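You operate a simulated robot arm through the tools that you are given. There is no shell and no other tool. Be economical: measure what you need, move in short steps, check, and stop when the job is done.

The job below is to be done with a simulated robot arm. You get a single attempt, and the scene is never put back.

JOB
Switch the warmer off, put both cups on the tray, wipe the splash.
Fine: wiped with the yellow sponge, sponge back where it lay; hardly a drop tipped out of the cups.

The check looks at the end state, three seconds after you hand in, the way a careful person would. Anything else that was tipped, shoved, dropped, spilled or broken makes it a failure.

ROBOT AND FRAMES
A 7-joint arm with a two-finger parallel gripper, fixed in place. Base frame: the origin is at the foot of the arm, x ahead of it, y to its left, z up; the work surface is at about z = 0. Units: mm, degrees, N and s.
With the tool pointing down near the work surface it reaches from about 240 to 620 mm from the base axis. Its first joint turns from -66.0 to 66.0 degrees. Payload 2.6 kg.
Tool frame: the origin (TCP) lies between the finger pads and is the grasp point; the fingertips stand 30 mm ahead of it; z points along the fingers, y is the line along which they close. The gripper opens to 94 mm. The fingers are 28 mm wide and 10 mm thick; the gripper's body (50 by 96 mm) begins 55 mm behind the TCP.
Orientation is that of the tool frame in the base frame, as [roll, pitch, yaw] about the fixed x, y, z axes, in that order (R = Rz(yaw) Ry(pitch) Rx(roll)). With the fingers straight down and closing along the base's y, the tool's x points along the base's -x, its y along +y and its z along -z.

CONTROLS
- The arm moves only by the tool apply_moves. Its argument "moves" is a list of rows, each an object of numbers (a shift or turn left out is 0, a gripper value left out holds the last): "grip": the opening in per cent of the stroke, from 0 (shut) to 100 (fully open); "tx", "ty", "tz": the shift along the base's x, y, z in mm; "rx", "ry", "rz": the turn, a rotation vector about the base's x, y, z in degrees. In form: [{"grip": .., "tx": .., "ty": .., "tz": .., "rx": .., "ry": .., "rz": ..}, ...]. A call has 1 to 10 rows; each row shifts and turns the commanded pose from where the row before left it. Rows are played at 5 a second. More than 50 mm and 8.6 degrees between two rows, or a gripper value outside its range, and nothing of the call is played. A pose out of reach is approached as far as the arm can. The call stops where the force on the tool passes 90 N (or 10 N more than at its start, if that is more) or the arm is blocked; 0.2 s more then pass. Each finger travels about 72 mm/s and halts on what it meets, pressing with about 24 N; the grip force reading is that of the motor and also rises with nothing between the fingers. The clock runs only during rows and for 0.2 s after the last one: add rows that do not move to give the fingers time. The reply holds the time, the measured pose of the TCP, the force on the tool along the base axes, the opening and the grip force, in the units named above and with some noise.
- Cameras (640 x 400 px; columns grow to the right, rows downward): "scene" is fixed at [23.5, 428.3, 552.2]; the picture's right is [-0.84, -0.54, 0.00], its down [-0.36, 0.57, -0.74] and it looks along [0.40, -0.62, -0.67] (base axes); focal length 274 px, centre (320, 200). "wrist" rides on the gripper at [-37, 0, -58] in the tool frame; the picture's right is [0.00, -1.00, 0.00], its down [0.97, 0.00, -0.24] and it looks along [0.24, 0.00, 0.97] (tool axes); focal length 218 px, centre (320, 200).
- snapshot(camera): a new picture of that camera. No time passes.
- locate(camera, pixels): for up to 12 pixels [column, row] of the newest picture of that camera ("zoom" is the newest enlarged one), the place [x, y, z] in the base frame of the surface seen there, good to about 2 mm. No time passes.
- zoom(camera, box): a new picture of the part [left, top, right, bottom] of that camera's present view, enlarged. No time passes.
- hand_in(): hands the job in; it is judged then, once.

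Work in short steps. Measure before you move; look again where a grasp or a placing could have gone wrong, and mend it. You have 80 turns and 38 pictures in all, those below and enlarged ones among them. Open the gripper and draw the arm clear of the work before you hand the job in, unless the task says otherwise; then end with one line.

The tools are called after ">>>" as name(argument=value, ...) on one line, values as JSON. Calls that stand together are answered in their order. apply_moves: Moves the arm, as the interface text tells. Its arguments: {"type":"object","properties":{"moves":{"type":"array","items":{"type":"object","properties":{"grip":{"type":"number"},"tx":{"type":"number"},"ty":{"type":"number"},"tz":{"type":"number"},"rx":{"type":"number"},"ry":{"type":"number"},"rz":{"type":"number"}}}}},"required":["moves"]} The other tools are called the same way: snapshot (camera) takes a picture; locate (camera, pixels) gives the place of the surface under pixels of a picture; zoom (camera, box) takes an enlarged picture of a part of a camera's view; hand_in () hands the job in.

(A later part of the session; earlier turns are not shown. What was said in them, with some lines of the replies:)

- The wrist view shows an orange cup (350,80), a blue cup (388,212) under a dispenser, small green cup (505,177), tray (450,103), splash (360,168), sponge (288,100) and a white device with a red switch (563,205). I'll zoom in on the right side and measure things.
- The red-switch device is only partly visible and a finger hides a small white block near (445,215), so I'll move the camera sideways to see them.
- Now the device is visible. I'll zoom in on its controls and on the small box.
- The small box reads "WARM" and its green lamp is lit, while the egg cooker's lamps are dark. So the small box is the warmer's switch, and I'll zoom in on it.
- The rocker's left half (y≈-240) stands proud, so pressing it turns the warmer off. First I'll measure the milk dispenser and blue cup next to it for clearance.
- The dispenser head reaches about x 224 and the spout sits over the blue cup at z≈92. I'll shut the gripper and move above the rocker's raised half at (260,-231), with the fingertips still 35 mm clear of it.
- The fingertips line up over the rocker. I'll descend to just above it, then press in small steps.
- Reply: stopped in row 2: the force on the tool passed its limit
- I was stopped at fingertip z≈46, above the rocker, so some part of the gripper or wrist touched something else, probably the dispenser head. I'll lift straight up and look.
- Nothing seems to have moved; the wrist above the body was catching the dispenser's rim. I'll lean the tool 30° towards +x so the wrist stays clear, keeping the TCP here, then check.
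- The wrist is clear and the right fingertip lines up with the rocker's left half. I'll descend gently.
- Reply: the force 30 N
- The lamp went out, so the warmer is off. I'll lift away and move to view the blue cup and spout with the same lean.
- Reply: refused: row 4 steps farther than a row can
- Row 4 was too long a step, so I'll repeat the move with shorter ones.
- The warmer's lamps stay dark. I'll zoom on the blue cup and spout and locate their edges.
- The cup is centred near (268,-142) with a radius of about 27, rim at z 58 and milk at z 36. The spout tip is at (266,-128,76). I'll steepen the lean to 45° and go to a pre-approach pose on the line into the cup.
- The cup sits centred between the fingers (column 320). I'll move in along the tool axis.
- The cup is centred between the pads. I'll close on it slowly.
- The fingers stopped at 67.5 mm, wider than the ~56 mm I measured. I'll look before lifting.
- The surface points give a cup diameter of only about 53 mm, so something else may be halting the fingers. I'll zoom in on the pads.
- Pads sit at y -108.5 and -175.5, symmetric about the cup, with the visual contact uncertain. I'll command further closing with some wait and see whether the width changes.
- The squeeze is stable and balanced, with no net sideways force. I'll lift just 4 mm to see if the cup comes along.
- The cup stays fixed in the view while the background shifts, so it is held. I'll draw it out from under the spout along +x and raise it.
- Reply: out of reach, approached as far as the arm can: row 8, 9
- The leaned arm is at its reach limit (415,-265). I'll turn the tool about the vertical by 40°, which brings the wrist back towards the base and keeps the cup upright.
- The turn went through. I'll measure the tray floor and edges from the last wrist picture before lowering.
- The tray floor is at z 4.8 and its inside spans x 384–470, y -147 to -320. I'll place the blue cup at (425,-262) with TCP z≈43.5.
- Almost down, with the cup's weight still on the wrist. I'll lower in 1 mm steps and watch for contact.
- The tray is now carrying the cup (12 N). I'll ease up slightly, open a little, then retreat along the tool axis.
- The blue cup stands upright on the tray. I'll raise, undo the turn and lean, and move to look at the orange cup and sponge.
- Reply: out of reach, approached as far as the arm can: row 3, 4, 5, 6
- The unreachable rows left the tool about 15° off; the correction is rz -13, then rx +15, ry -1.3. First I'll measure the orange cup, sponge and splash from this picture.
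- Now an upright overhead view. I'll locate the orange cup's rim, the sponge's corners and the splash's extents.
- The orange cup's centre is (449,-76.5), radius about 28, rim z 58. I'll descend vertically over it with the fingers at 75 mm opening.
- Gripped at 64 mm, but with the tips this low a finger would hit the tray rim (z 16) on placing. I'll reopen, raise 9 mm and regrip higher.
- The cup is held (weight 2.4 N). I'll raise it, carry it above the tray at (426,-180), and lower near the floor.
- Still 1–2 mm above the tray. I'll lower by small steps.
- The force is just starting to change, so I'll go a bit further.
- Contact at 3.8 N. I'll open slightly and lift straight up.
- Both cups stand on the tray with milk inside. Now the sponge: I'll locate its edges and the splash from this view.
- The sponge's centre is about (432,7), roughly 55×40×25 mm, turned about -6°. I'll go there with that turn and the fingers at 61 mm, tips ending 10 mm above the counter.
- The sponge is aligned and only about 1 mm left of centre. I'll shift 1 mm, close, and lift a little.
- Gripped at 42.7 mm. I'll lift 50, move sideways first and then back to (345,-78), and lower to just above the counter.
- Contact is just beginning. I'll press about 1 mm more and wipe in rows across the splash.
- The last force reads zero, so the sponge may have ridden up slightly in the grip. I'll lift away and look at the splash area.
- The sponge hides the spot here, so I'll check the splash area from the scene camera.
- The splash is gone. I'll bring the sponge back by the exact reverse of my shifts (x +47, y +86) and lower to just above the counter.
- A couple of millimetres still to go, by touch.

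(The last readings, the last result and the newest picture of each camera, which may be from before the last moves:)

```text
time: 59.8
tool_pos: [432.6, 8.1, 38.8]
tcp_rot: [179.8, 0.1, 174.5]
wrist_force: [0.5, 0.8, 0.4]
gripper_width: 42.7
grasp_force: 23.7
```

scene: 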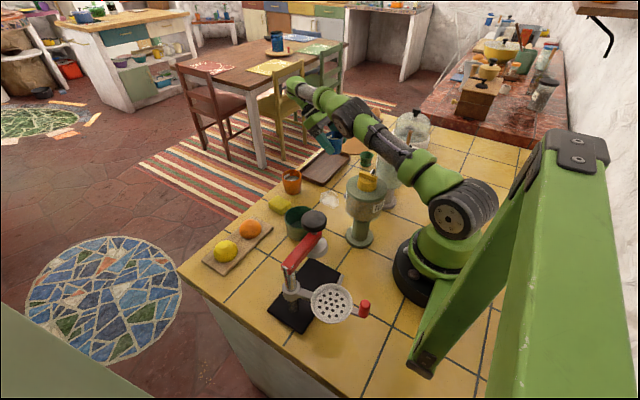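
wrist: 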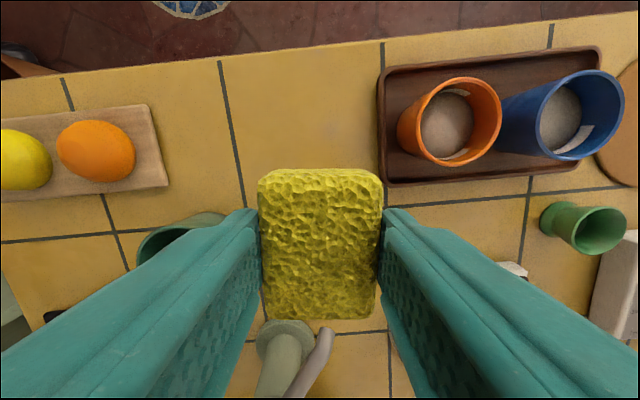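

The sponge is practically at its original height. I'll go 0.7 mm lower, release, and lift straight up clear of the work.

>>> apply_moves(moves=[{"tz": -0.7}, {"grip": 55}, {"grip": 65}, {}, {"tz": 15}, {"tz": 40}, {"tz": 50}, {"tz": 50}, {"tz": 50}, {"tx": -30, "ty": -30}])

>>> apply_moves(moves=[{"tx": -30, "ty": -20, "rz": 5.5, "grip": 100}, {"tx": -30, "tz": 20}, {}, {}])

>>> snapshot(camera="wrist")

>>> snapshot(camera="scene")

>>> locate(camera="wrist", pixels=[[288, 100], [360, 168]])

```text
time: 62.0
tool_pos: [402.0, -20.5, 245.2]
tcp_rot: [179.7, 0.0, 174.5]
wrist_force: [-0.2, -0.6, -0.3]
gripper_width: 61.2
grasp_force: 0.0
```

```text
time: 63.0
tool_pos: [342.0, -39.8, 265.9]
tcp_rot: [179.8, 0.0, -179.9]
wrist_force: [-0.3, 0.3, -0.3]
gripper_width: 94.1
grasp_force: 0.0
```

```text
2 pictures are left
```

wrist: 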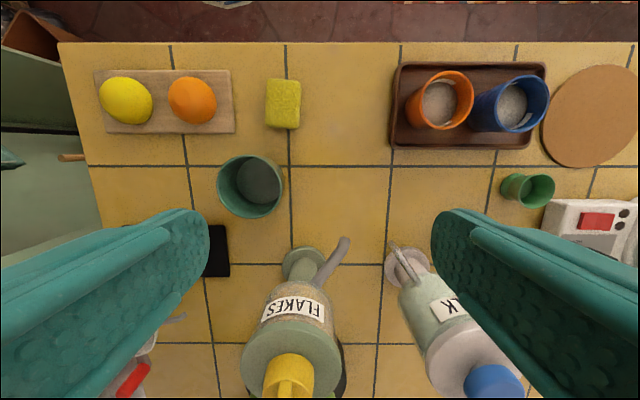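

```text
1 pictures are left
```

scene: 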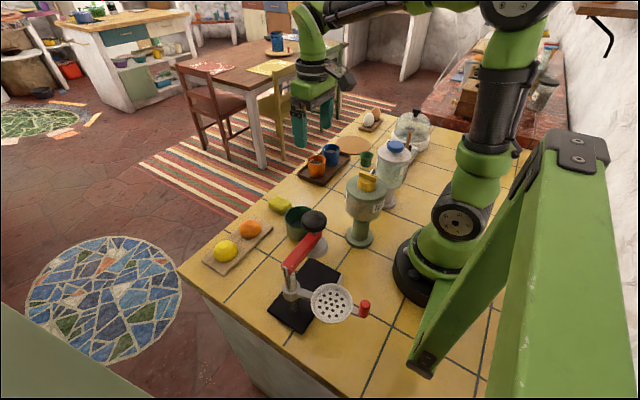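

```text
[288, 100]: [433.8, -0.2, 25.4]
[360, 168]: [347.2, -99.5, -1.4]
```

The last pictures show the splash gone, the sponge back on its spot at (283,103), both cups upright on the tray, and the arm clear with the gripper open. The warmer's lamps were dark when last seen, so I'm handing in.

>>> hand_in()

```text
The job is handed in.
```

I switched the warmer off, put both cups upright on the tray with no visible spill, wiped the splash with the yellow sponge and put the sponge back where it lay; early on the wrist bumped something, probably the milk dispenser, but nothing looks out of place.
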